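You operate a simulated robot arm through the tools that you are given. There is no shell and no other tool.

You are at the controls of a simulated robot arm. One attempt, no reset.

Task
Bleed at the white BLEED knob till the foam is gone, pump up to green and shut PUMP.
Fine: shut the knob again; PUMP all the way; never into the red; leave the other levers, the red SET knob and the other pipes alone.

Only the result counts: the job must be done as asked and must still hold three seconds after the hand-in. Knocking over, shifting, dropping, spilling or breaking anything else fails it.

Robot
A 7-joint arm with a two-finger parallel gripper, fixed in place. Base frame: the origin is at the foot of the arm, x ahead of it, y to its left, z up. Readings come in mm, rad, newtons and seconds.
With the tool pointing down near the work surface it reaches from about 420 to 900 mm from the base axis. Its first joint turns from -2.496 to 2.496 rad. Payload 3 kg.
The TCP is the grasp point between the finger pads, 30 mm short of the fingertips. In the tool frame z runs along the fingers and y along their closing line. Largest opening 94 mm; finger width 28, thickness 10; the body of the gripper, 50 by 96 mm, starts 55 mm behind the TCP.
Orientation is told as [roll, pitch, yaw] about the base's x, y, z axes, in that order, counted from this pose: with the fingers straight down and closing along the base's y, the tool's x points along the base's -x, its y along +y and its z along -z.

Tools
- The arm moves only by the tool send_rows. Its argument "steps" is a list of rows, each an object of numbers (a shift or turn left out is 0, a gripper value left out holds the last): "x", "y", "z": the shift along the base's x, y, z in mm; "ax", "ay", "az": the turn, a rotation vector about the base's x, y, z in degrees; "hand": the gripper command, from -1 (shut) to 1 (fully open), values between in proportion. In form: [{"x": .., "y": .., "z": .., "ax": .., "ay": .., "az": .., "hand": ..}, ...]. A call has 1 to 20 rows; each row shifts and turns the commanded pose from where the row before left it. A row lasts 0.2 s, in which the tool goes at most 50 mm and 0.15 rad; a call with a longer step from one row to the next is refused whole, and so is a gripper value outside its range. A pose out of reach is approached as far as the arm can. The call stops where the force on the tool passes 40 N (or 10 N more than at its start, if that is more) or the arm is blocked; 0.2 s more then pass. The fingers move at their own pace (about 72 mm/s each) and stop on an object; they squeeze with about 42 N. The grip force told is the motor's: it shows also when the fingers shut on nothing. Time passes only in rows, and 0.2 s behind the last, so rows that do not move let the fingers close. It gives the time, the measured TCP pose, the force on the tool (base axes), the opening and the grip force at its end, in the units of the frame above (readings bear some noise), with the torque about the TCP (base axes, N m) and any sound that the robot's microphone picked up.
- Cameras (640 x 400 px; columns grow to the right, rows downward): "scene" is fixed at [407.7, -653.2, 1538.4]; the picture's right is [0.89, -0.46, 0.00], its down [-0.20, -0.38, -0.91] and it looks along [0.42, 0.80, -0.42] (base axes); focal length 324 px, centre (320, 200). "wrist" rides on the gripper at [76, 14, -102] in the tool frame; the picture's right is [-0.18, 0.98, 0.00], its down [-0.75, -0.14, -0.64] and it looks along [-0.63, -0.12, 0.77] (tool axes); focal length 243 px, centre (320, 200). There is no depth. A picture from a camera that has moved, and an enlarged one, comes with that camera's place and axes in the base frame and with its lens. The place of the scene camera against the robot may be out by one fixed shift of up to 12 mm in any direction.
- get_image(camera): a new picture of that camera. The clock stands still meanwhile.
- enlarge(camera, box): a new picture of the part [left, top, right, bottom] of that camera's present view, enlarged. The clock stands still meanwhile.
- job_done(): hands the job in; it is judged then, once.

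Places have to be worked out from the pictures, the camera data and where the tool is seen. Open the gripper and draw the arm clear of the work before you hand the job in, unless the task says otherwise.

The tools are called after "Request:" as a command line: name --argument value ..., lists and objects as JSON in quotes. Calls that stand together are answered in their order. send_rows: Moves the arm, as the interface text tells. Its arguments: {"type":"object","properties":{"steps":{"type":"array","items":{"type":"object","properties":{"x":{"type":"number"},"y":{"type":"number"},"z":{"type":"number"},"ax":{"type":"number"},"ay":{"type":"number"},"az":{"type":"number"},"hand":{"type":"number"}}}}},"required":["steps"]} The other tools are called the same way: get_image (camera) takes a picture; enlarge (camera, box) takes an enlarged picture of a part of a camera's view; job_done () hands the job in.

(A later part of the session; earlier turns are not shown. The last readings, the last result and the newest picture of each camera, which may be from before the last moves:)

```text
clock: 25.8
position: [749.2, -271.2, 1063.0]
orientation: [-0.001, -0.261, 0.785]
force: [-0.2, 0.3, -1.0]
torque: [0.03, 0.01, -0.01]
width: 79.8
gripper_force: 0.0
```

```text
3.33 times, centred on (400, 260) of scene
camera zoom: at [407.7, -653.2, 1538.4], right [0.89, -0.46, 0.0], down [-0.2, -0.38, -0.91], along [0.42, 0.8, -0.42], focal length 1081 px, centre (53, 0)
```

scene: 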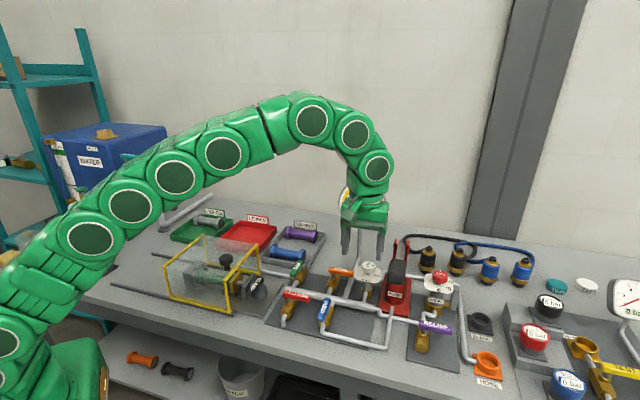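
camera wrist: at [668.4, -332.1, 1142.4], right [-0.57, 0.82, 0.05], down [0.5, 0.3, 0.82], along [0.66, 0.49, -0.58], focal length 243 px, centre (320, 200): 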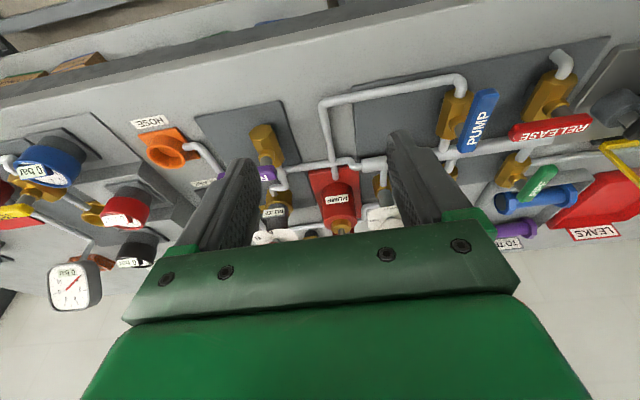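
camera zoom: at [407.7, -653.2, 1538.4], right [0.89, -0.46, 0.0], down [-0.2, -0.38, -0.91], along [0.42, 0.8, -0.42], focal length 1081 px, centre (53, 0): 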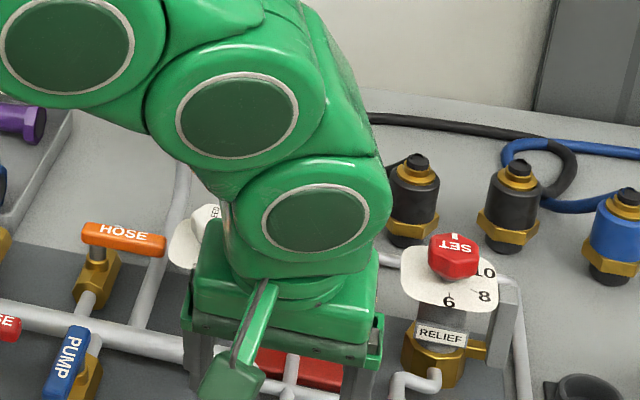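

Neither camera sees the grip from this pose, but the geometry lines up. I'll advance along the wall direction in small steps with the fingers open around the handle, relying on the force stop.

Request:
send_rows --steps '[{"x": 14, "y": 14}, {"x": 14, "y": 14}, {"x": 14, "y": 14}, {"x": 14, "y": 14}, {"x": 14, "y": 14}, {"x": 12, "y": 12}, {}]'

Request:
get_image --camera "wrist"

Request:
enlarge --camera "scene" --box '[340, 180, 460, 320]'

```text
clock: 27.4
position: [830.9, -191.4, 1063.6]
orientation: [-0.001, -0.262, 0.783]
force: [0.7, 0.1, 0.3]
torque: [-0.01, 0.0, 0.03]
width: 79.9
gripper_force: 0.0
```

```text
taken
camera wrist: at [750.0, -251.0, 1142.8], right [-0.57, 0.82, 0.05], down [0.5, 0.3, 0.82], along [0.66, 0.49, -0.58], focal length 243 px, centre (320, 200)
```

wrist: 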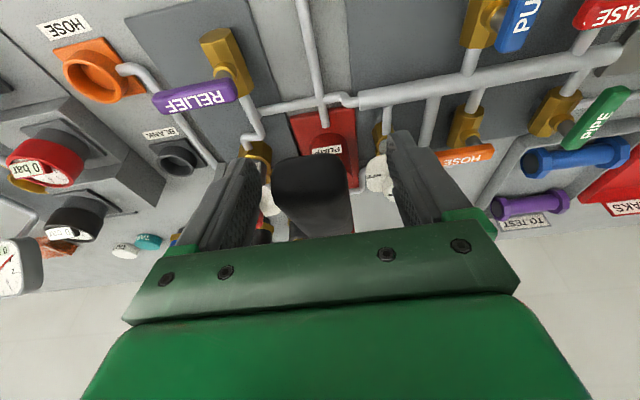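

```text
2.86 times, centred on (400, 250) of scene
camera zoom: at [407.7, -653.2, 1538.4], right [0.89, -0.46, 0.0], down [-0.2, -0.38, -0.91], along [0.42, 0.8, -0.42], focal length 926 px, centre (91, 57)
```

zoom: 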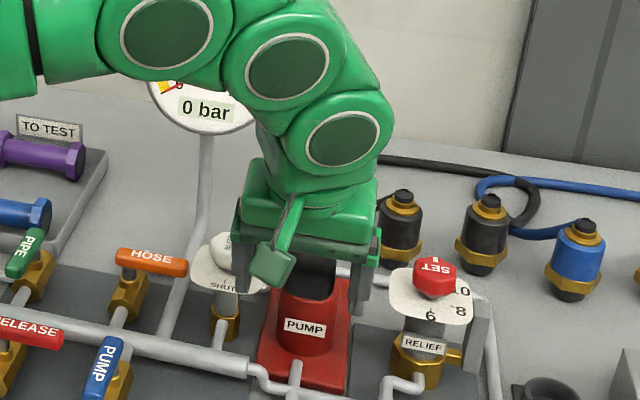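

The grip's front end is now visible between the fingers, about 4 mm to the image left. I'll shift 4 mm right along the bench, advance another ≈22 mm over the grip, then look again.

Request:
send_rows --steps '[{"x": 10, "y": 5}, {"x": 8.5, "y": 5.5}, {}]'

Request:
get_image --camera "wrist"

```text
clock: 28.2
position: [850.5, -180.8, 1063.0]
orientation: [0.0, -0.262, 0.786]
force: [0.4, -0.2, 0.4]
torque: [0.02, 0.01, 0.01]
width: 80.0
gripper_force: 0.1
```

```text
taken
camera wrist: at [768.7, -241.1, 1142.3], right [-0.57, 0.82, 0.05], down [0.5, 0.3, 0.81], along [0.65, 0.49, -0.58], focal length 243 px, centre (320, 200)
```

wrist: 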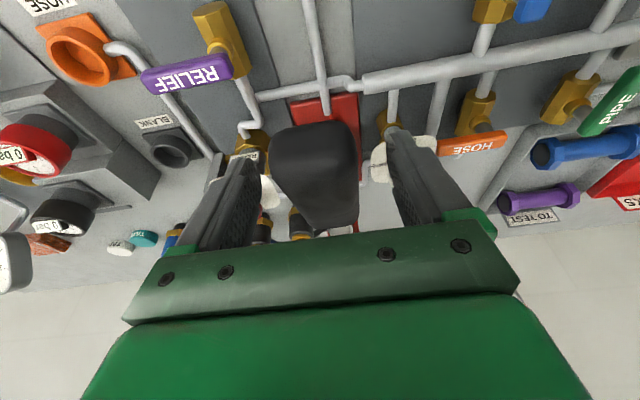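

The handle is well centred between the fingers. Closing to grip.

Request:
send_rows --steps '[{"hand": -1}, {"hand": -1}, {"hand": -1}]'

Request:
get_image --camera "wrist"

```text
clock: 29.0
position: [849.5, -181.1, 1063.2]
orientation: [0.001, -0.263, 0.785]
force: [-2.5, 1.9, -0.4]
torque: [-0.04, 0.05, 0.01]
width: 46.3
gripper_force: 45.5
```

```text
taken
camera wrist: at [768.6, -241.1, 1142.5], right [-0.57, 0.82, 0.05], down [0.5, 0.3, 0.81], along [0.65, 0.49, -0.58], focal length 243 px, centre (320, 200)
```

wrist: 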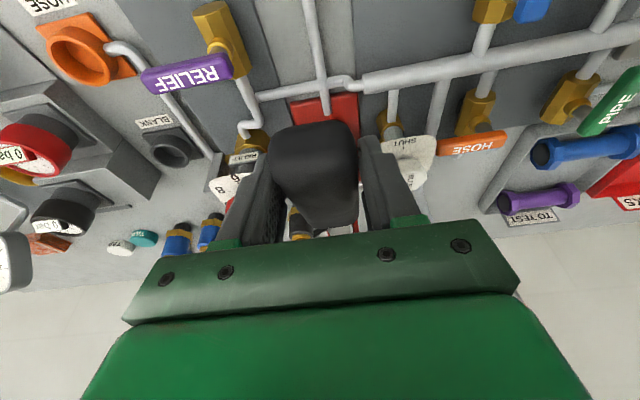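

Gripped the handle at 46 mm width with almost no side load. With the bleed open, I'll press the lever down along its arc about the pivot, a few degrees first, to see how it reacts.

Request:
send_rows --steps '[{"x": -1.5, "y": -1.5, "z": -8.3, "ax": 1.5, "ay": -1.5}, {"x": -1.5, "y": -1.5, "z": -8.6, "ax": 1.5, "ay": -1.5}, {"x": -1, "y": -1, "z": -8, "ax": 1.4, "ay": -1.4}, {}]'

Request:
enlarge --camera "scene" --box '[320, 170, 460, 320]'

```text
clock: 30.0
position: [845.6, -184.8, 1037.8]
orientation: [-0.003, -0.372, 0.787]
force: [17.8, -2.6, 6.1]
torque: [0.86, -0.93, 0.08]
width: 46.2
gripper_force: 45.5
```

```text
2.67 times, centred on (390, 245) of scene
camera zoom: at [407.7, -653.2, 1538.4], right [0.89, -0.46, 0.0], down [-0.2, -0.38, -0.91], along [0.42, 0.8, -0.42], focal length 865 px, centre (133, 80)
```

zoom: 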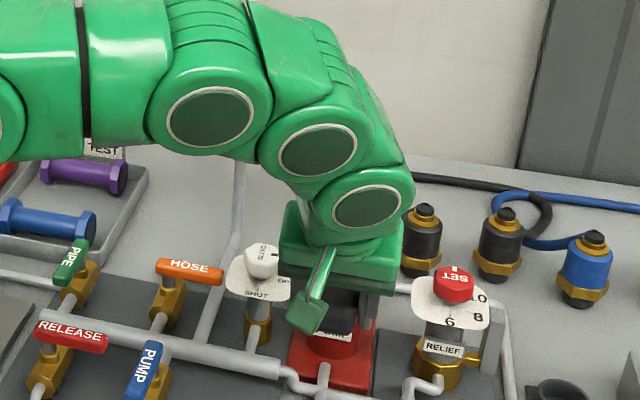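

The lever is moving down with little resistance (6 N vertical). Continue the downstroke with a small correction along +x to relieve side load.

Request:
send_rows --steps '[{"x": 0.8, "y": -0.3, "z": -8, "ax": 1.4, "ay": -1.4}, {"x": 0.3, "y": -0.5, "z": -8, "ax": 1.4, "ay": -1.4}, {"x": -0.3, "y": -0.3, "z": -8, "ax": 1.4, "ay": -1.4}, {}]'

```text
clock: 31.0
position: [844.0, -186.9, 1013.5]
orientation: [0.0, -0.471, 0.783]
force: [-28.2, -11.2, 1.7]
torque: [-0.37, 0.34, 0.1]
width: 46.5
gripper_force: 45.6
```

Request:
send_rows --steps '[{"x": -1.0, "y": -0.6}, {"z": -7, "ax": 1.3, "ay": -1.3}, {"z": -7, "ax": 1.3, "ay": -1.3}, {}]'

```text
clock: 32.0
position: [844.6, -185.0, 999.1]
orientation: [-0.001, -0.539, 0.787]
force: [-2.6, -7.4, 0.5]
torque: [-0.42, 0.49, 0.15]
width: 46.1
gripper_force: 45.1
```

Request:
send_rows --steps '[{"x": 0, "y": -0.2, "z": -7, "ax": 1.2, "ay": -1.2}, {"x": 0.1, "y": 0.1, "z": -7, "ax": 1.2, "ay": -1.2}, {"x": 0.3, "y": 0.3, "z": -7, "ax": 1.2, "ay": -1.2}, {}]'

Request:
get_image --camera "wrist"

Request:
enlarge --camera "scene" --box '[320, 170, 460, 320]'

```text
clock: 33.0
position: [844.7, -185.3, 977.7]
orientation: [0.002, -0.628, 0.785]
force: [5.6, 8.4, 9.8]
torque: [0.93, -0.71, -0.18]
width: 46.3
gripper_force: 45.0
```

```text
taken
camera wrist: at [748.8, -261.0, 1017.3], right [-0.59, 0.8, 0.11], down [0.26, 0.06, 0.96], along [0.76, 0.6, -0.25], focal length 243 px, centre (320, 200)
```

wrist: 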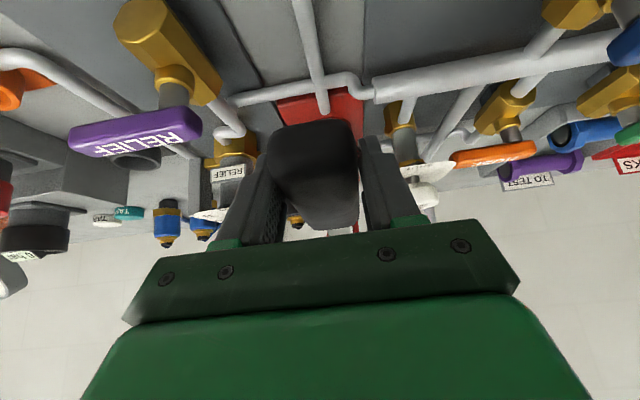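

```text
2.67 times, centred on (390, 245) of scene
camera zoom: at [407.7, -653.2, 1538.4], right [0.89, -0.46, 0.0], down [-0.2, -0.38, -0.91], along [0.42, 0.8, -0.42], focal length 865 px, centre (133, 80)
```

zoom: 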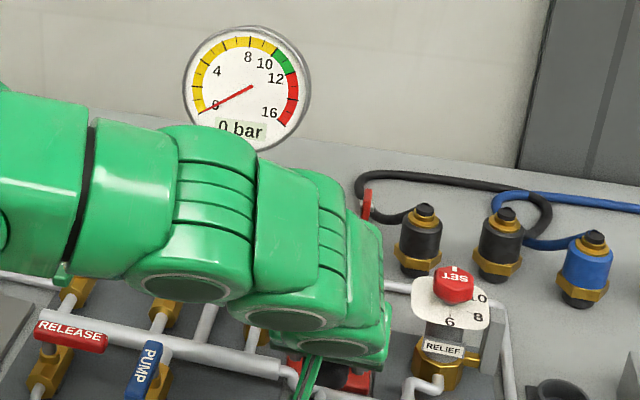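

Gauge still shows 0 bar and the lever is at about −6°. Keep pressing down in small steps to find the lower stop.

Request:
send_rows --steps '[{"x": 0.5, "y": 0.5, "z": -6, "ax": 1, "ay": -1}, {"x": 0.6, "y": 0.6, "z": -6, "ax": 1, "ay": -1}, {}]'

```text
clock: 33.8
position: [845.3, -184.3, 967.8]
orientation: [0.001, -0.677, 0.786]
force: [-16.7, 10.0, 30.0]
torque: [-0.12, 0.1, -0.03]
width: 46.4
gripper_force: 44.9
```

The vertical force rose to 30 N at z≈968, so this is the bottom of the stroke (lever about −9°). From the measured poses, the arc has a radius of about 232 mm with the pivot at height ≈1003. I'll raise the lever along that arc.

Request:
send_rows --steps '[{"x": -1.6, "y": -0.8, "z": 15, "ax": -2.4, "ay": 2.4}, {"x": -0.7, "y": -0.6, "z": 13.7, "ax": -2.4, "ay": 2.4}, {"x": 0, "y": 0, "z": 13.7, "ax": -2.4, "ay": 2.4}, {"x": 0.5, "y": 0.5, "z": 13.8, "ax": -2.4, "ay": 2.4}, {"x": 1.1, "y": 1.1, "z": 13.6, "ax": -2.4, "ay": 2.4}, {"x": 1.7, "y": 1.7, "z": 13.5, "ax": -2.4, "ay": 2.4}, {"x": 2.2, "y": 2.2, "z": 12, "ax": -2.4, "ay": 2.4}, {}]'

Request:
enlarge --camera "scene" --box '[320, 170, 460, 320]'

```text
clock: 35.6
position: [848.4, -179.8, 1058.5]
orientation: [0.003, -0.258, 0.784]
force: [-16.5, -0.8, -28.6]
torque: [-0.4, -0.28, 0.18]
width: 46.6
gripper_force: 44.7
```

```text
2.67 times, centred on (390, 245) of scene
camera zoom: at [407.7, -653.2, 1538.4], right [0.89, -0.46, 0.0], down [-0.2, -0.38, -0.91], along [0.42, 0.8, -0.42], focal length 865 px, centre (133, 80)
```

zoom: 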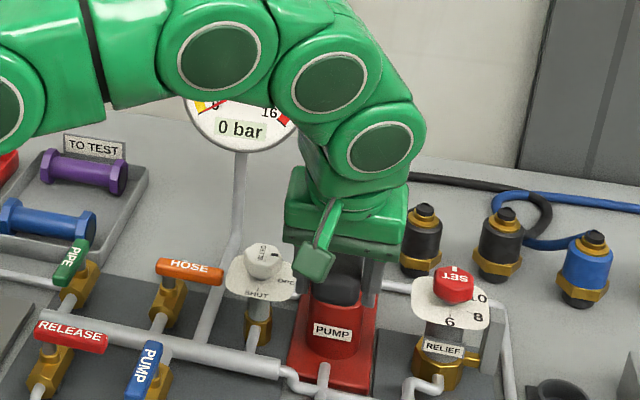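

The lever is back at the top stop (−29 N). I'll check the bleed outlet for foam.

Request:
enlarge --camera "scene" --box '[345, 240, 405, 310]'

Request:
get_image --camera "wrist"

Request:
get_image --camera "scene"

```text
5.71 times, centred on (375, 275) of scene
camera zoom: at [407.7, -653.2, 1538.4], right [0.89, -0.46, 0.0], down [-0.2, -0.38, -0.91], along [0.42, 0.8, -0.42], focal length 1853 px, centre (6, -229)
```

zoom: 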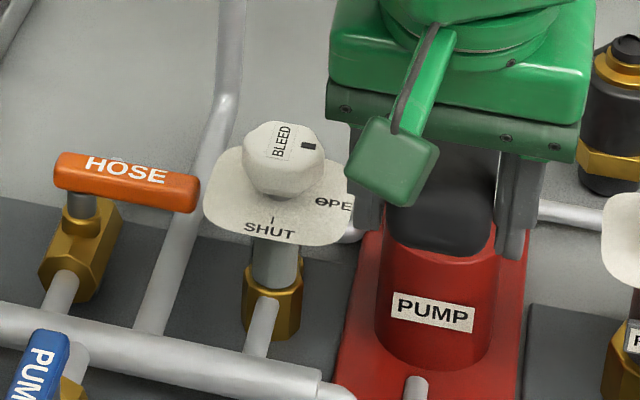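

```text
taken
camera wrist: at [768.6, -241.2, 1140.2], right [-0.57, 0.82, 0.05], down [0.5, 0.3, 0.81], along [0.65, 0.49, -0.58], focal length 243 px, centre (320, 200)
```

wrist: 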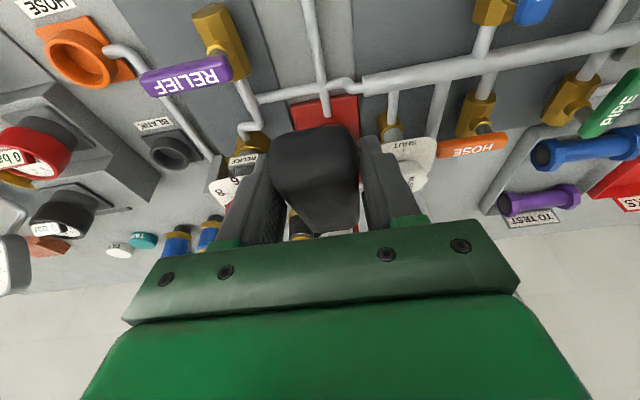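

```text
taken
```

scene: 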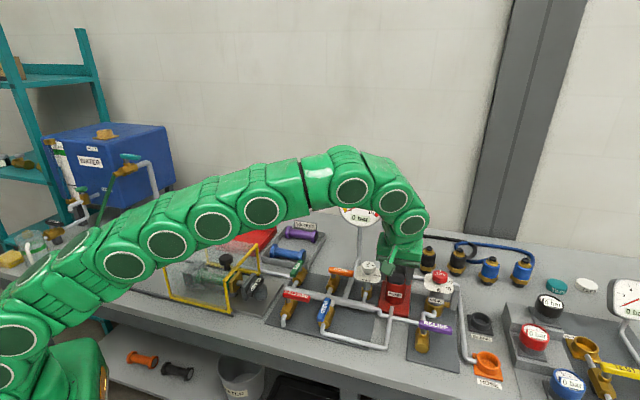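

No foam is visible in these views; the bleed spout sits behind the bleed valve (around [908, 2, 900]). I'll do a half downstroke and look at the scene immediately to see what comes out.

Request:
send_rows --steps '[{"x": -2.0, "y": -2.4, "z": -13.4, "ax": 2.4, "ay": -2.4}, {"x": -1.7, "y": -1.7, "z": -13.5, "ax": 2.4, "ay": -2.4}, {"x": -1.1, "y": -1.1, "z": -13.6, "ax": 2.4, "ay": -2.4}]'

Request:
enlarge --camera "scene" --box '[335, 230, 405, 310]'

Request:
get_image --camera "wrist"

```text
clock: 36.4
position: [845.0, -185.7, 1022.4]
orientation: [0.003, -0.441, 0.786]
force: [-19.3, 13.2, 8.7]
torque: [0.95, -0.88, -0.08]
width: 46.3
gripper_force: 45.5
```

```text
5.00 times, centred on (370, 270) of scene
camera zoom: at [407.7, -653.2, 1538.4], right [0.89, -0.46, 0.0], down [-0.2, -0.38, -0.91], along [0.42, 0.8, -0.42], focal length 1621 px, centre (70, -150)
```

zoom: 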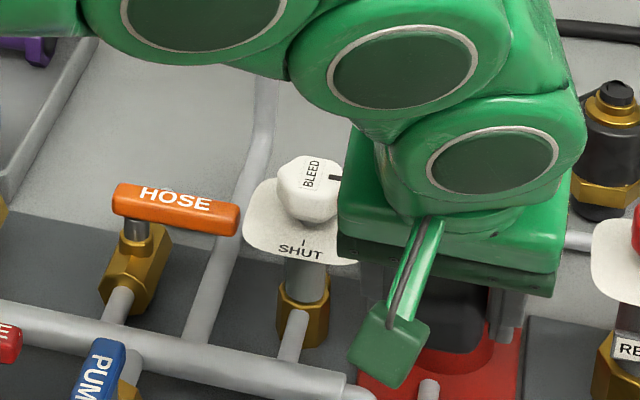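

```text
taken
camera wrist: at [754.8, -255.0, 1082.4], right [-0.58, 0.81, 0.08], down [0.39, 0.19, 0.9], along [0.72, 0.55, -0.42], focal length 243 px, centre (320, 200)
```

wrist: 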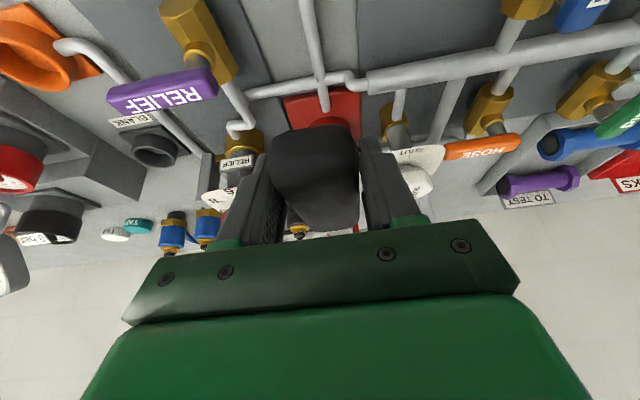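

Request:
send_rows --steps '[{"x": -1.2, "y": 0.2, "z": -13.8, "ax": 2.4, "ay": -2.4}, {"x": 0, "y": 0, "z": -13.7, "ax": 2.4, "ay": -2.4}, {"x": 0.6, "y": 0.6, "z": -13.7, "ax": 2.4, "ay": -2.4}, {"x": 0.8, "y": 0.8, "z": -11, "ax": 2, "ay": -2}]'

Request:
get_image --camera "wrist"

Request:
enlarge --camera "scene" --box '[325, 170, 405, 310]'

```text
clock: 37.4
position: [844.9, -184.4, 971.6]
orientation: [-0.004, -0.67, 0.786]
force: [-9.9, 4.0, 30.0]
torque: [-0.02, 0.11, 0.11]
width: 46.5
gripper_force: 45.3
```

```text
taken
camera wrist: at [747.7, -261.6, 1004.6], right [-0.59, 0.8, 0.11], down [0.23, 0.04, 0.97], along [0.77, 0.6, -0.21], focal length 243 px, centre (320, 200)
```

wrist: 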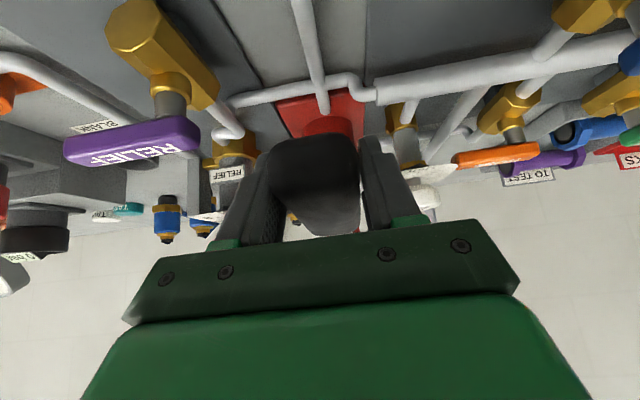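

```text
2.86 times, centred on (365, 240) of scene
camera zoom: at [407.7, -653.2, 1538.4], right [0.89, -0.46, 0.0], down [-0.2, -0.38, -0.91], along [0.42, 0.8, -0.42], focal length 926 px, centre (191, 86)
```

zoom: 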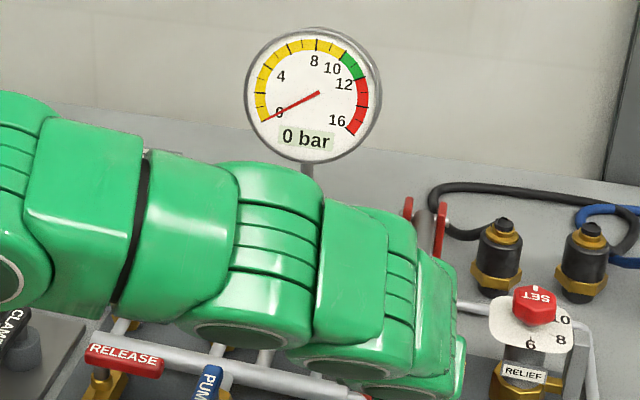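

The gauge is readable with the lever down (0 bar). I'll release the handle here, back off, and see whether the lever returns by itself and what the spout shows.

Request:
send_rows --steps '[{"hand": 0.7}, {"hand": 0.7}, {"hand": 0.7}, {"x": -20, "y": -20}, {"x": -25, "y": -25}, {"x": -20, "y": -20, "z": 10, "ax": -4, "ay": 4}, {"x": -10, "y": 20, "z": 30, "ax": -6, "ay": 6}, {"x": -10, "y": 20, "z": 30, "ax": -6, "ay": 6}, {"x": -10, "y": 20, "z": 30, "ax": -6, "ay": 6}]'

Request:
get_image --camera "scene"

Request:
get_image --camera "wrist"

```text
clock: 39.4
position: [751.7, -188.9, 1068.9]
orientation: [0.002, -0.122, 0.784]
force: [0.0, -0.6, 0.8]
torque: [0.01, 0.0, 0.03]
width: 79.6
gripper_force: 0.0
```

```text
taken
```

scene: 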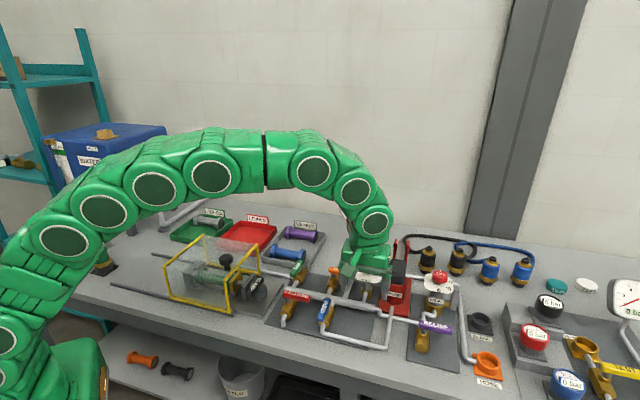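

```text
taken
camera wrist: at [678.5, -240.7, 1162.1], right [-0.56, 0.82, 0.02], down [0.57, 0.37, 0.73], along [0.59, 0.42, -0.69], focal length 243 px, centre (320, 200)
```

wrist: 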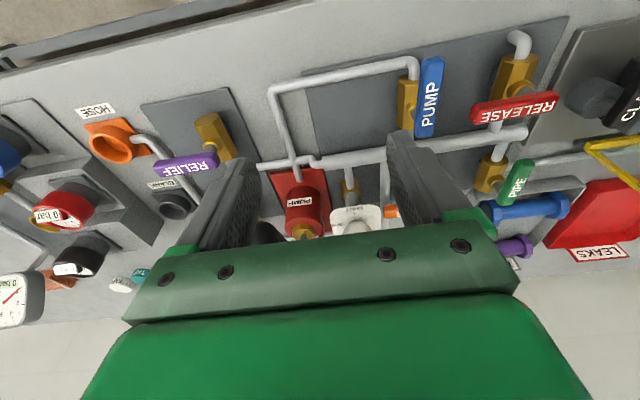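

Request:
enlarge --camera "scene" --box '[340, 220, 440, 320]'

Request:
enlarge --camera "wrist" --box '[240, 140, 420, 250]'

```text
4.00 times, centred on (390, 270) of scene
camera zoom: at [407.7, -653.2, 1538.4], right [0.89, -0.46, 0.0], down [-0.2, -0.38, -0.91], along [0.42, 0.8, -0.42], focal length 1297 px, centre (40, -80)
```

zoom: 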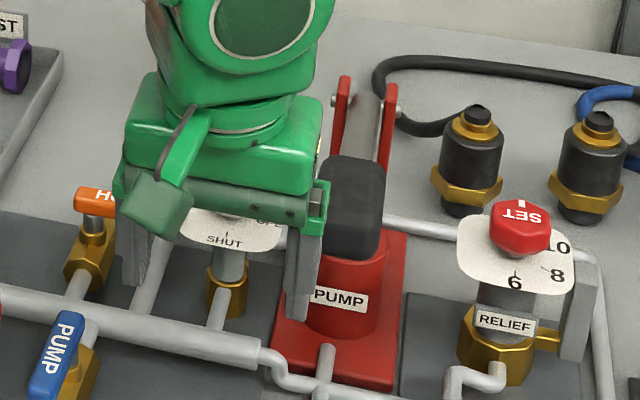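

```text
3.56 times, centred on (330, 195) of wrist
camera zoom: at [678.5, -240.7, 1162.1], right [-0.56, 0.82, 0.02], down [0.57, 0.37, 0.73], along [0.59, 0.42, -0.69], focal length 863 px, centre (284, 218)
```

zoom: 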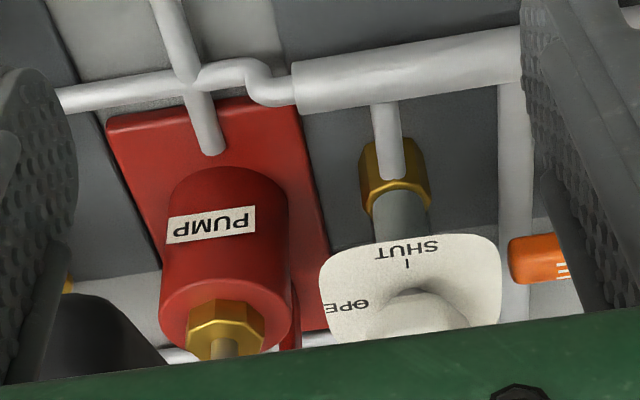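

The lever has returned to the top by itself, so it is spring-loaded and I only need to push down. Now I'll move the wrist camera to the left of the bleed valve to inspect the spout for foam.

Request:
send_rows --steps '[{"x": 0, "y": 25, "z": 10, "ax": -2.5, "ay": 2.5}, {"x": 0, "y": 30, "z": 10, "ax": -2.5, "ay": 2.5}, {"x": 0, "y": 30, "z": 5, "az": -7.5}, {"x": 0, "y": 30, "z": 0, "az": -7.5}, {"x": 0, "y": 30, "z": 0, "az": -7.5}, {"x": 5, "y": 30, "z": 0, "az": -7.5}, {"x": 5, "y": 30, "z": 0, "az": -7.5}, {"x": 5, "y": 30, "z": 0, "az": -7.5}, {}]'

Request:
get_image --camera "wrist"

Request:
get_image --camera "scene"

```text
clock: 41.4
position: [763.8, 48.1, 1094.1]
orientation: [0.0, -0.001, -0.001]
force: [0.0, 0.2, 0.4]
torque: [0.01, -0.05, 0.02]
width: 80.2
gripper_force: 0.1
```

```text
taken
camera wrist: at [688.1, 62.5, 1197.3], right [0.19, 0.98, 0.0], down [0.75, -0.14, 0.64], along [0.63, -0.12, -0.77], focal length 243 px, centre (320, 200)
```

wrist: 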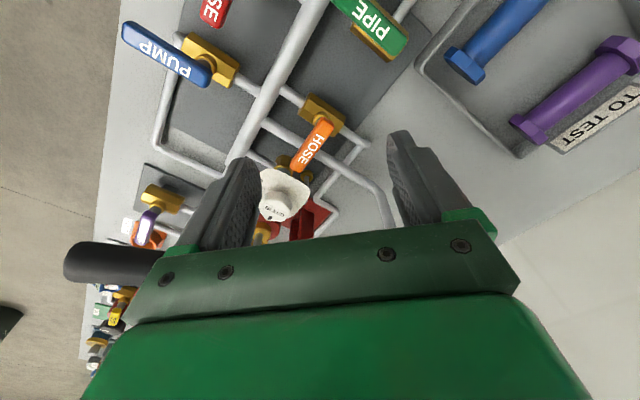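

```text
taken
```

scene: 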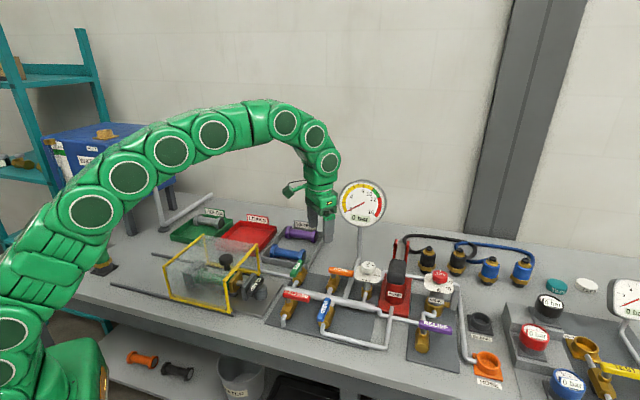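

Request:
enlarge --camera "wrist" --box '[230, 130, 370, 250]'

Request:
enlarge --camera "scene" --box '[340, 240, 410, 310]'

```text
3.33 times, centred on (300, 190) of wrist
camera zoom: at [688.1, 62.5, 1197.3], right [0.19, 0.98, 0.0], down [0.75, -0.14, 0.64], along [0.63, -0.12, -0.77], focal length 809 px, centre (387, 233)
```

zoom: 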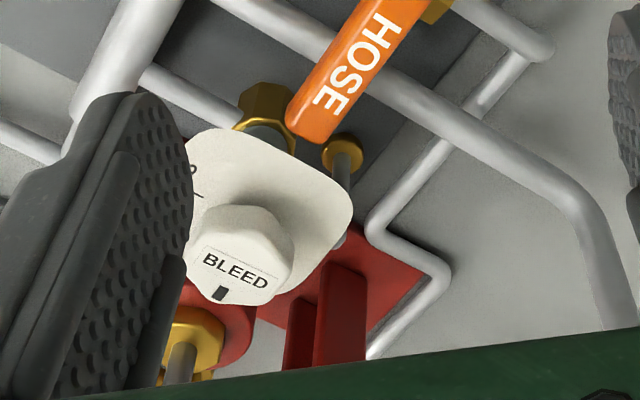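

```text
5.71 times, centred on (375, 275) of scene
camera zoom: at [407.7, -653.2, 1538.4], right [0.89, -0.46, 0.0], down [-0.2, -0.38, -0.91], along [0.42, 0.8, -0.42], focal length 1853 px, centre (6, -229)
```

zoom: 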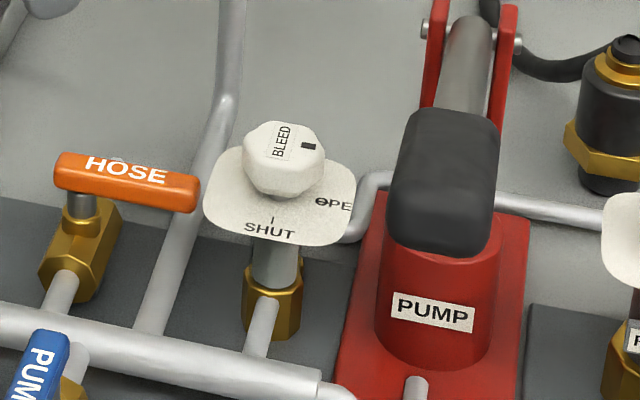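

No foam puddle is visible; the gold fitting behind the bleed valve, near [910, −1, 863], looks like its outlet. I'll turn and move the wrist camera to look at that outlet more directly.

Request:
send_rows --steps '[{"x": 11, "y": -3, "z": -9, "az": -7.5}, {"x": 11, "y": -3, "z": -9, "az": -7.5}, {"x": 11, "y": -3, "z": -9, "az": -7.5}, {"x": 11, "y": -3, "z": -9, "az": -7.5}, {"x": 11, "y": -3, "z": -9, "az": -7.5}, {"x": 11, "y": -3, "z": -9, "az": -7.5}, {}]'

Request:
get_image --camera "wrist"

Request:
enlarge --camera "wrist" --box '[260, 60, 420, 220]'

```text
clock: 43.0
position: [830.0, 29.5, 1038.9]
orientation: [-0.002, -0.001, -0.788]
force: [-0.2, -0.3, -0.6]
torque: [-0.04, 0.01, -0.03]
width: 79.8
gripper_force: 0.0
```

```text
taken
camera wrist: at [786.6, 93.0, 1142.1], right [0.83, 0.56, 0.0], down [0.43, -0.63, 0.64], along [0.36, -0.53, -0.77], focal length 243 px, centre (320, 200)
```

wrist: 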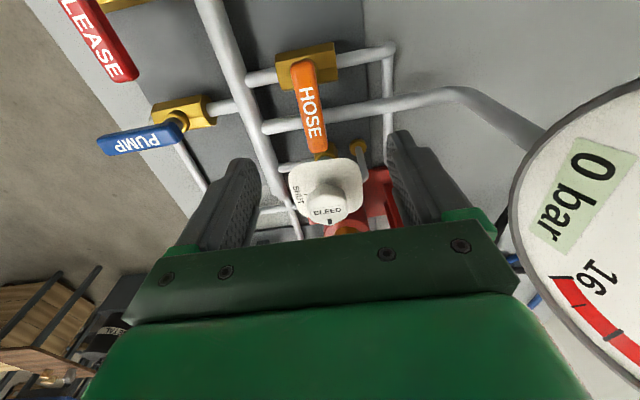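

```text
2.50 times, centred on (340, 140) of wrist
camera zoom: at [786.6, 93.0, 1142.1], right [0.83, 0.56, 0.0], down [0.43, -0.63, 0.64], along [0.36, -0.53, -0.77], focal length 606 px, centre (270, 350)
```

zoom: 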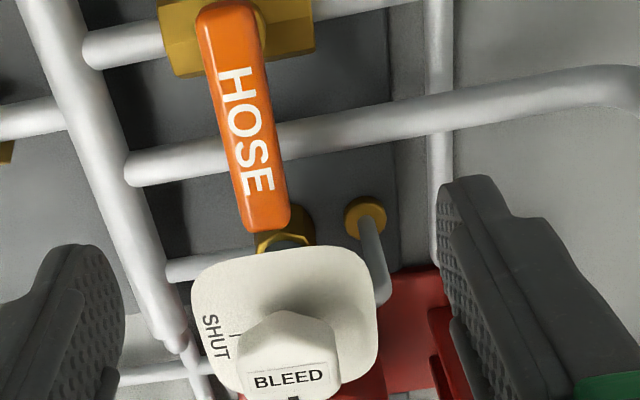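

Request:
enlarge --camera "wrist" --box '[335, 130, 385, 185]'

Request:
enlarge --camera "wrist" --box '[290, 140, 400, 240]'

```text
7.27 times, centred on (360, 158) of wrist
camera zoom: at [786.6, 93.0, 1142.1], right [0.83, 0.56, 0.0], down [0.43, -0.63, 0.64], along [0.36, -0.53, -0.77], focal length 1764 px, centre (29, 509)
```

zoom: 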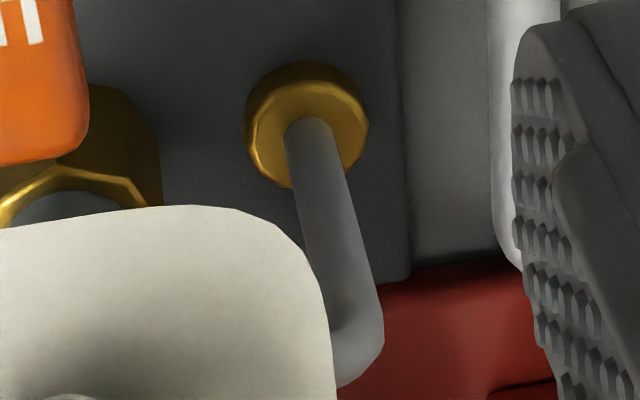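

```text
4.00 times, centred on (345, 190) of wrist
camera zoom: at [786.6, 93.0, 1142.1], right [0.83, 0.56, 0.0], down [0.43, -0.63, 0.64], along [0.36, -0.53, -0.77], focal length 970 px, centre (220, 240)
```

zoom: 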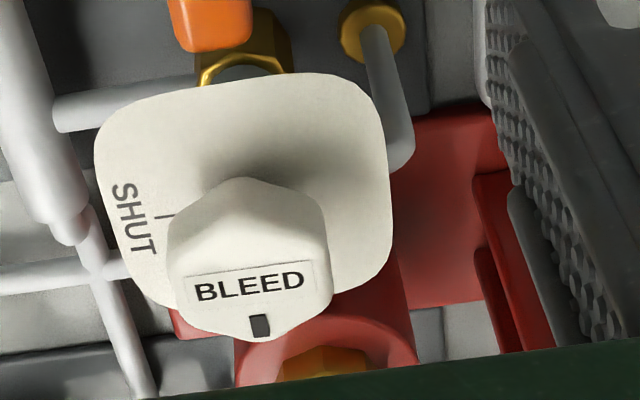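

The outlet tube goes down through a gold fitting in the bench, so the discharge may show elsewhere, e.g. in the bucket or trays under the bench. I'll look there and elsewhere in the scene.

Request:
enlarge --camera "scene" --box '[190, 330, 350, 400]'

Request:
enlarge --camera "scene" --box '[80, 320, 260, 400]'

Request:
enlarge --camera "scene" --box '[340, 330, 640, 400]'

Request:
enlarge --camera "scene" --box '[0, 180, 130, 290]'

Request:
enlarge --camera "scene" --box '[540, 260, 640, 400]'

```text
4.00 times, centred on (270, 365) of scene
camera zoom: at [407.7, -653.2, 1538.4], right [0.89, -0.46, 0.0], down [-0.2, -0.38, -0.91], along [0.42, 0.8, -0.42], focal length 1297 px, centre (520, -460)
```

zoom: 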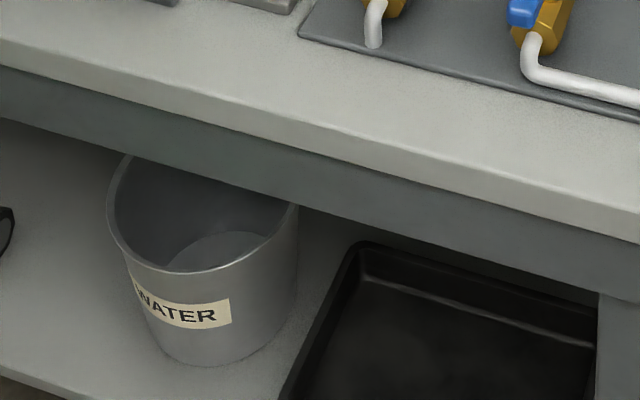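

```text
3.56 times, centred on (170, 360) of scene
camera zoom: at [407.7, -653.2, 1538.4], right [0.89, -0.46, 0.0], down [-0.2, -0.38, -0.91], along [0.42, 0.8, -0.42], focal length 1153 px, centre (853, -369)
```

zoom: 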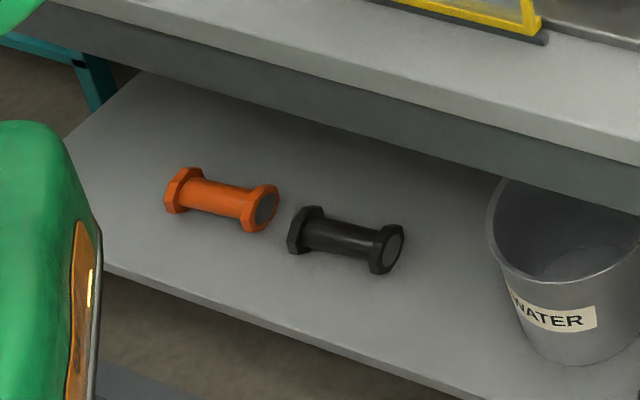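

```text
2.13 times, centred on (490, 365) of scene
camera zoom: at [407.7, -653.2, 1538.4], right [0.89, -0.46, 0.0], down [-0.2, -0.38, -0.91], along [0.42, 0.8, -0.42], focal length 692 px, centre (-43, -152)
```

zoom: 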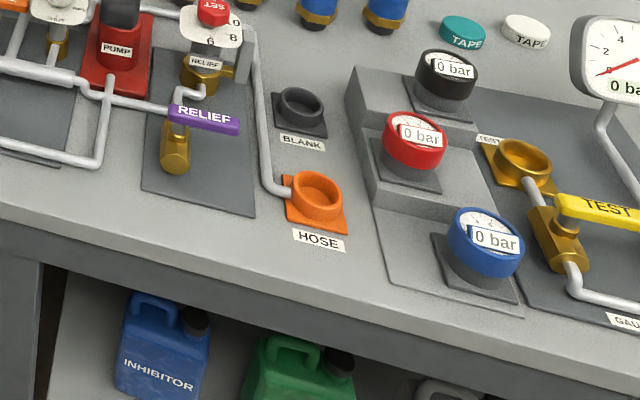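

```text
3.64 times, centred on (65, 235) of scene
camera zoom: at [407.7, -653.2, 1538.4], right [0.89, -0.46, 0.0], down [-0.2, -0.38, -0.91], along [0.42, 0.8, -0.42], focal length 1179 px, centre (1247, 73)
```

zoom: 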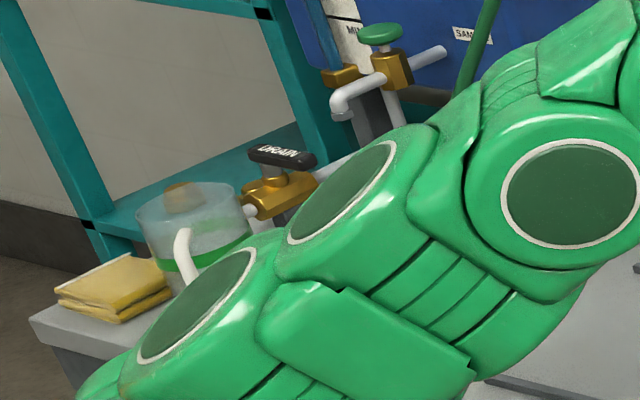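

```text
2.86 times, centred on (590, 330) of scene
camera zoom: at [407.7, -653.2, 1538.4], right [0.89, -0.46, 0.0], down [-0.2, -0.38, -0.91], along [0.42, 0.8, -0.42], focal length 926 px, centre (-451, -171)
```

zoom: 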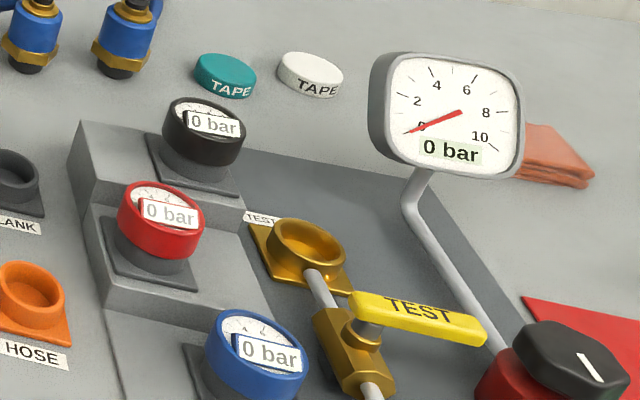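

The bleed outlet is a closed tube into the bench, so flow only shows while water runs. I'll do more full strokes with the bleed open first, then verify. Moving back around to the front of the pump handle with safe clearance.

Request:
send_rows --steps '[{"x": -33, "y": 0, "z": 10, "az": 7.5}, {"x": -33, "y": 0, "z": 10, "az": 7.5}, {"x": -33, "y": -10, "z": 10, "az": 7.5}, {"y": -30, "az": 7.5}, {"y": -30, "az": 7.5}, {"y": -30, "az": 7.5}, {"y": -30, "az": 7.5}, {"y": -30, "az": 7.5}, {"y": -30, "az": 7.5}, {"y": -30, "az": 7.5}, {"y": -30, "az": 7.5}, {"y": -30, "az": 7.5}, {"x": 8, "y": -22, "ax": 3.5, "ay": -3.5}, {"x": 10, "y": 0, "ax": 3.5, "ay": -3.5}, {"z": -6, "ax": 3.6, "ay": -3.6}, {}]'

```text
clock: 46.4
position: [750.3, -275.2, 1063.5]
orientation: [0.001, -0.263, 0.784]
force: [0.0, 0.4, -0.3]
torque: [0.0, 0.01, 0.0]
width: 79.7
gripper_force: 0.1
```

Positioned in front of the handle again. Advancing to the same grip point as before and closing.

Request:
send_rows --steps '[{"x": 14.2, "y": 13.4}, {"x": 14.2, "y": 13.4}, {"x": 14.2, "y": 13.4}, {"x": 14.2, "y": 13.4}, {"x": 14.2, "y": 13.4}, {"x": 14.2, "y": 13.4}, {"x": 14.2, "y": 13.4}, {}, {"hand": -1}, {"hand": -1}, {"hand": -1}]'

Request:
get_image --camera "wrist"

```text
clock: 48.8
position: [849.6, -179.3, 1062.7]
orientation: [0.002, -0.26, 0.786]
force: [-29.3, 18.0, 0.1]
torque: [-0.15, 0.52, -0.01]
width: 46.4
gripper_force: 45.1
```

```text
taken
camera wrist: at [769.3, -240.8, 1143.5], right [-0.57, 0.82, 0.05], down [0.5, 0.3, 0.81], along [0.65, 0.49, -0.58], focal length 243 px, centre (320, 200)
```

wrist: 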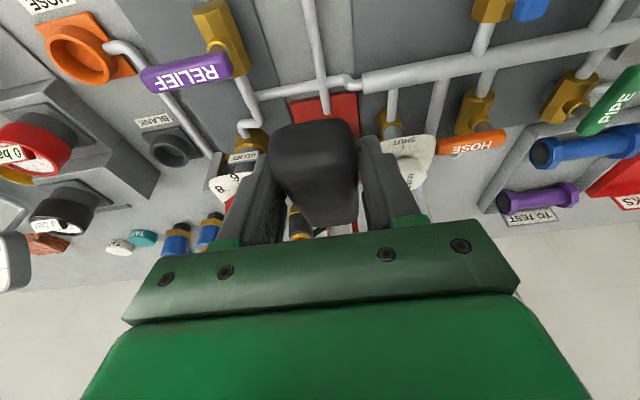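

Gripped; the sideways load (≈33 N along the bench) gets relieved by a 1 mm shift, then I do a full downstroke.

Request:
send_rows --steps '[{"x": -0.9, "y": 0.9}, {"x": -2.2, "y": -2.2, "z": -13.4, "ax": 2.4, "ay": -2.4}, {"x": -1.7, "y": -1.7, "z": -13.5, "ax": 2.4, "ay": -2.4}, {"x": -1.1, "y": -1.1, "z": -13.6, "ax": 2.4, "ay": -2.4}, {"x": -0.5, "y": -0.5, "z": -13.8, "ax": 2.4, "ay": -2.4}]'

Request:
get_image --camera "wrist"

Request:
enlarge --camera "scene" --box '[320, 170, 440, 320]'

```text
clock: 50.0
position: [842.7, -187.8, 1009.9]
orientation: [0.0, -0.499, 0.784]
force: [15.4, -15.6, 6.3]
torque: [0.59, -0.55, -0.25]
width: 46.4
gripper_force: 45.1
```

```text
taken
camera wrist: at [750.9, -258.1, 1063.5], right [-0.58, 0.81, 0.09], down [0.35, 0.15, 0.92], along [0.74, 0.57, -0.37], focal length 243 px, centre (320, 200)
```

wrist: 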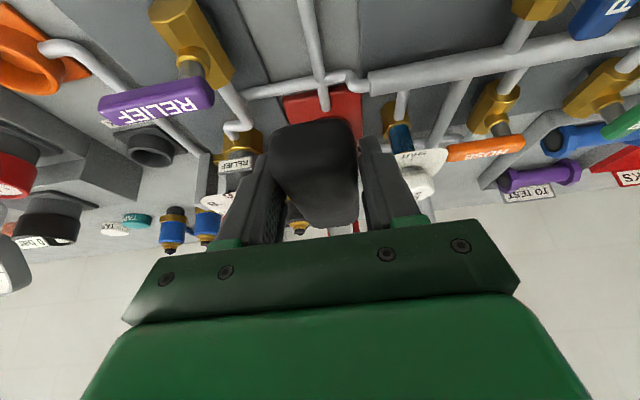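

```text
2.67 times, centred on (380, 245) of scene
camera zoom: at [407.7, -653.2, 1538.4], right [0.89, -0.46, 0.0], down [-0.2, -0.38, -0.91], along [0.42, 0.8, -0.42], focal length 865 px, centre (160, 80)
```

zoom: 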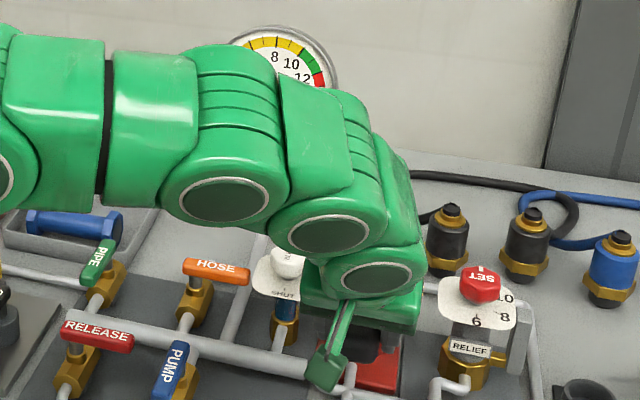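

The column under the BLEED dial has turned blue — it is the sight glass. Let me enlarge it to see whether there is foam in it.

Request:
enlarge --camera "wrist" --box '[375, 100, 435, 180]'

Request:
enlarge --camera "scene" --box '[350, 255, 385, 305]'

```text
5.00 times, centred on (405, 140) of wrist
camera zoom: at [750.9, -258.1, 1063.5], right [-0.58, 0.81, 0.09], down [0.35, 0.15, 0.92], along [0.74, 0.57, -0.37], focal length 1213 px, centre (-105, 500)
```

zoom: 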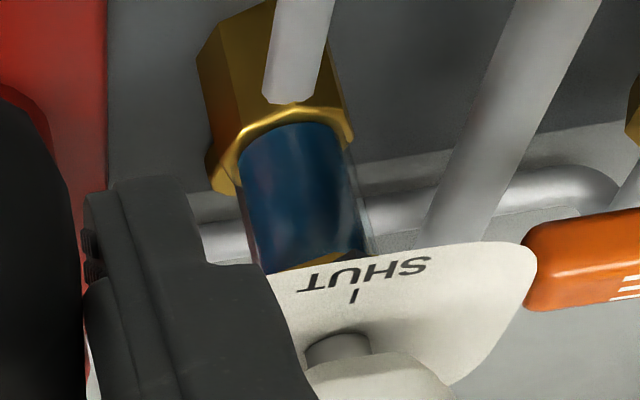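

```text
8.00 times, centred on (368, 280) of scene
camera zoom: at [407.7, -653.2, 1538.4], right [0.89, -0.46, 0.0], down [-0.2, -0.38, -0.91], along [0.42, 0.8, -0.42], focal length 2594 px, centre (-60, -440)
```

zoom: 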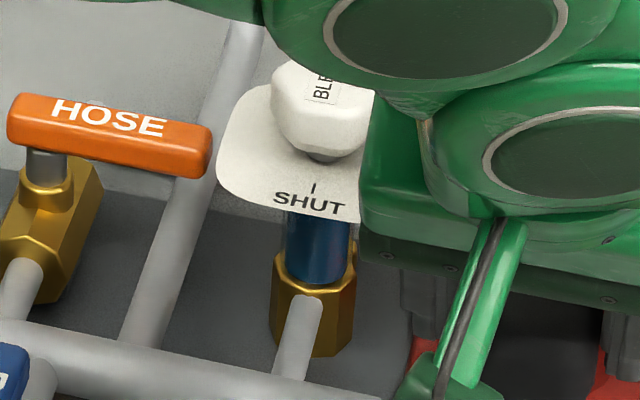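

The sight glass now shows solid blue water with no foam in it. I'll finish this stroke and watch it through further strokes to be sure.

Request:
send_rows --steps '[{"x": 0.5, "y": -0.5, "z": -13.7, "ax": 2.4, "ay": -2.4}, {"x": 0.6, "y": 0.6, "z": -13.7, "ax": 2.4, "ay": -2.4}]'

Request:
enlarge --camera "wrist" --box '[375, 100, 435, 180]'

Request:
enlarge --camera "scene" --box '[320, 170, 400, 310]'

```text
clock: 50.6
position: [844.2, -185.8, 980.5]
orientation: [0.001, -0.62, 0.782]
force: [-11.1, -15.9, 3.4]
torque: [0.51, 0.01, -0.1]
width: 46.3
gripper_force: 45.0
```

```text
5.00 times, centred on (405, 140) of wrist
camera zoom: at [748.1, -261.5, 1021.1], right [-0.59, 0.8, 0.11], down [0.27, 0.07, 0.96], along [0.76, 0.59, -0.26], focal length 1213 px, centre (-105, 500)
```

zoom: 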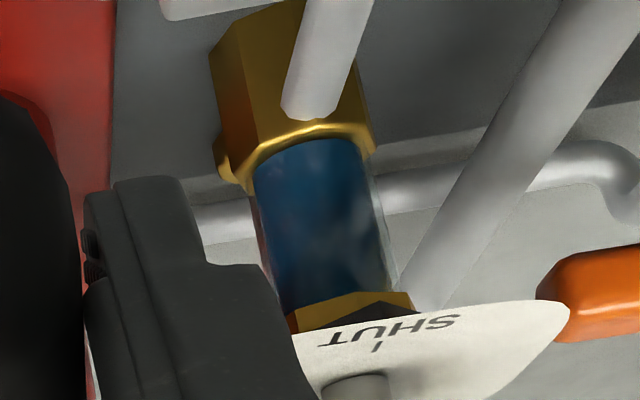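

```text
2.86 times, centred on (360, 240) of scene
camera zoom: at [407.7, -653.2, 1538.4], right [0.89, -0.46, 0.0], down [-0.2, -0.38, -0.91], along [0.42, 0.8, -0.42], focal length 926 px, centre (206, 86)
```

zoom: 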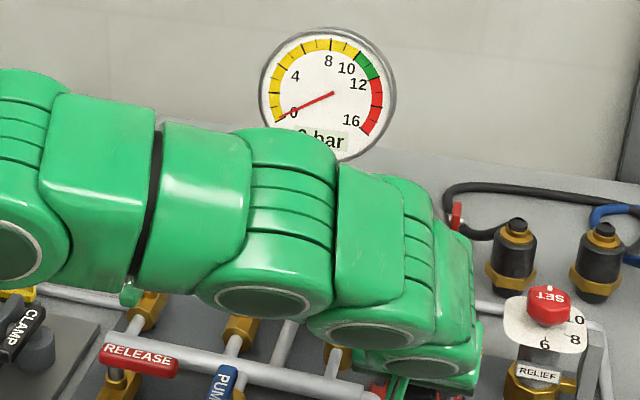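

Still blue with only faint lighter patches. I'll complete this stroke, return up, and do another full stroke to flush any remainder.

Request:
send_rows --steps '[{"x": 0.4, "y": 1.2, "z": -9, "ax": 1.6, "ay": -1.6}, {"x": -0.6, "y": -0.8, "z": 9, "ax": -1.6, "ay": 1.6}, {"x": -0.6, "y": -0.6, "z": 13.7, "ax": -2.4, "ay": 2.4}, {"x": 0, "y": 0, "z": 13.7, "ax": -2.4, "ay": 2.4}, {"x": 0.5, "y": 0.5, "z": 13.8, "ax": -2.4, "ay": 2.4}, {"x": 1.1, "y": 1.1, "z": 13.6, "ax": -2.4, "ay": 2.4}, {"x": 1.7, "y": 1.7, "z": 13.5, "ax": -2.4, "ay": 2.4}, {"x": 2.2, "y": 2.2, "z": 12, "ax": -2.4, "ay": 2.4}, {}]'

Request:
enlarge --camera "scene" --box '[350, 255, 385, 305]'

```text
clock: 51.5
position: [844.2, -185.3, 999.1]
orientation: [-0.007, -0.544, 0.787]
force: [6.2, -3.3, 0.9]
torque: [-0.34, 0.46, 0.49]
width: 46.1
gripper_force: 45.1
stopped in row 4: the force on the tool passed its limit at 46 N (the readings are from after the stop); the commanded pose is now the measured one
```

```text
8.00 times, centred on (368, 280) of scene
camera zoom: at [407.7, -653.2, 1538.4], right [0.89, -0.46, 0.0], down [-0.2, -0.38, -0.91], along [0.42, 0.8, -0.42], focal length 2594 px, centre (-60, -440)
```

zoom: 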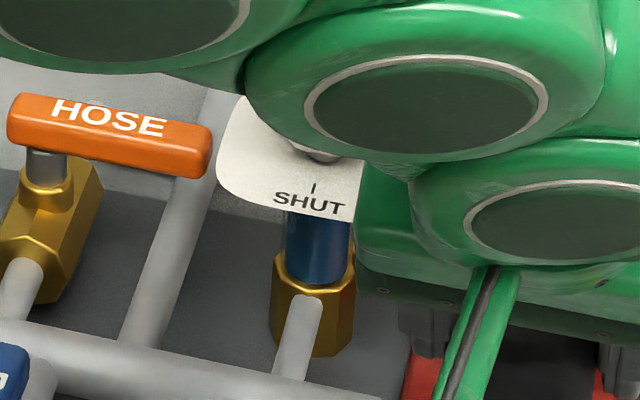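

The stop was just a transient load on reversing; readings are low now. Continuing the upstroke from here.

Request:
send_rows --steps '[{"x": 0, "y": 0, "z": 13.7, "ax": -2.4, "ay": 2.4}, {"x": 0.6, "y": 0.6, "z": 13.7, "ax": -2.4, "ay": 2.4}, {"x": 1.2, "y": 1.2, "z": 13.6, "ax": -2.4, "ay": 2.4}, {"x": 1.8, "y": 1.8, "z": 13.5, "ax": -2.4, "ay": 2.4}, {"x": 0.8, "y": 0.8, "z": 4, "ax": -1, "ay": 1}, {}]'

Request:
enlarge --camera "scene" --box '[340, 170, 400, 310]'

```text
clock: 52.9
position: [849.7, -179.4, 1059.4]
orientation: [-0.006, -0.282, 0.786]
force: [19.1, 2.6, 3.2]
torque: [0.89, -0.79, 0.07]
width: 46.1
gripper_force: 44.9
```

```text
2.86 times, centred on (370, 240) of scene
camera zoom: at [407.7, -653.2, 1538.4], right [0.89, -0.46, 0.0], down [-0.2, -0.38, -0.91], along [0.42, 0.8, -0.42], focal length 926 px, centre (177, 86)
```

zoom: 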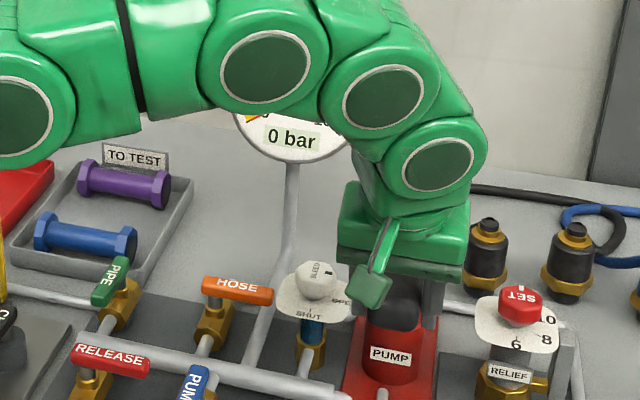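

Request:
enlarge --camera "scene" --box '[355, 262, 383, 302]'

Request:
enlarge --camera "wrist" --box '[360, 90, 440, 190]'

```text
10.00 times, centred on (369, 282) of scene
camera zoom: at [407.7, -653.2, 1538.4], right [0.89, -0.46, 0.0], down [-0.2, -0.38, -0.91], along [0.42, 0.8, -0.42], focal length 3242 px, centre (-170, -620)
```

zoom: 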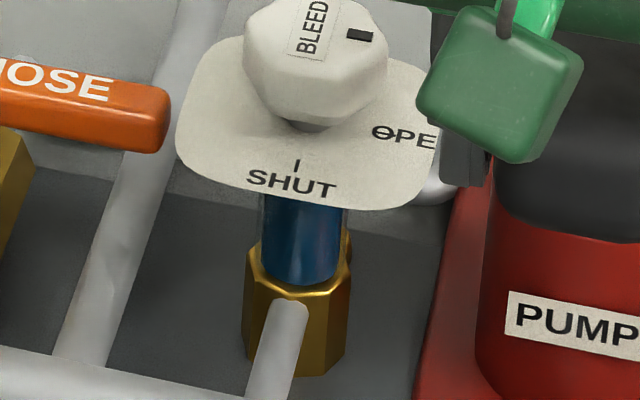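

```text
4.00 times, centred on (400, 140) of wrist
camera zoom: at [767.3, -241.9, 1136.4], right [-0.57, 0.82, 0.05], down [0.48, 0.29, 0.83], along [0.66, 0.49, -0.56], focal length 970 px, centre (0, 440)
```

zoom: 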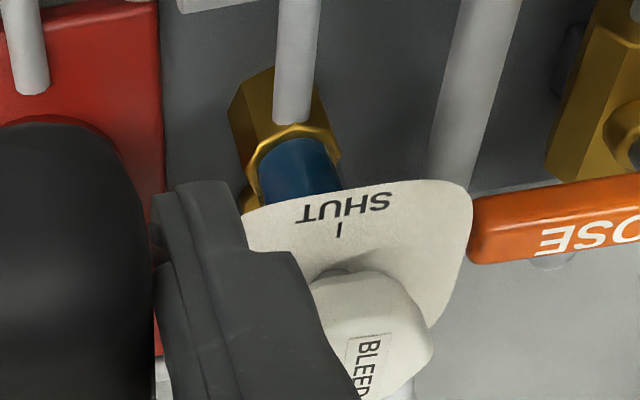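

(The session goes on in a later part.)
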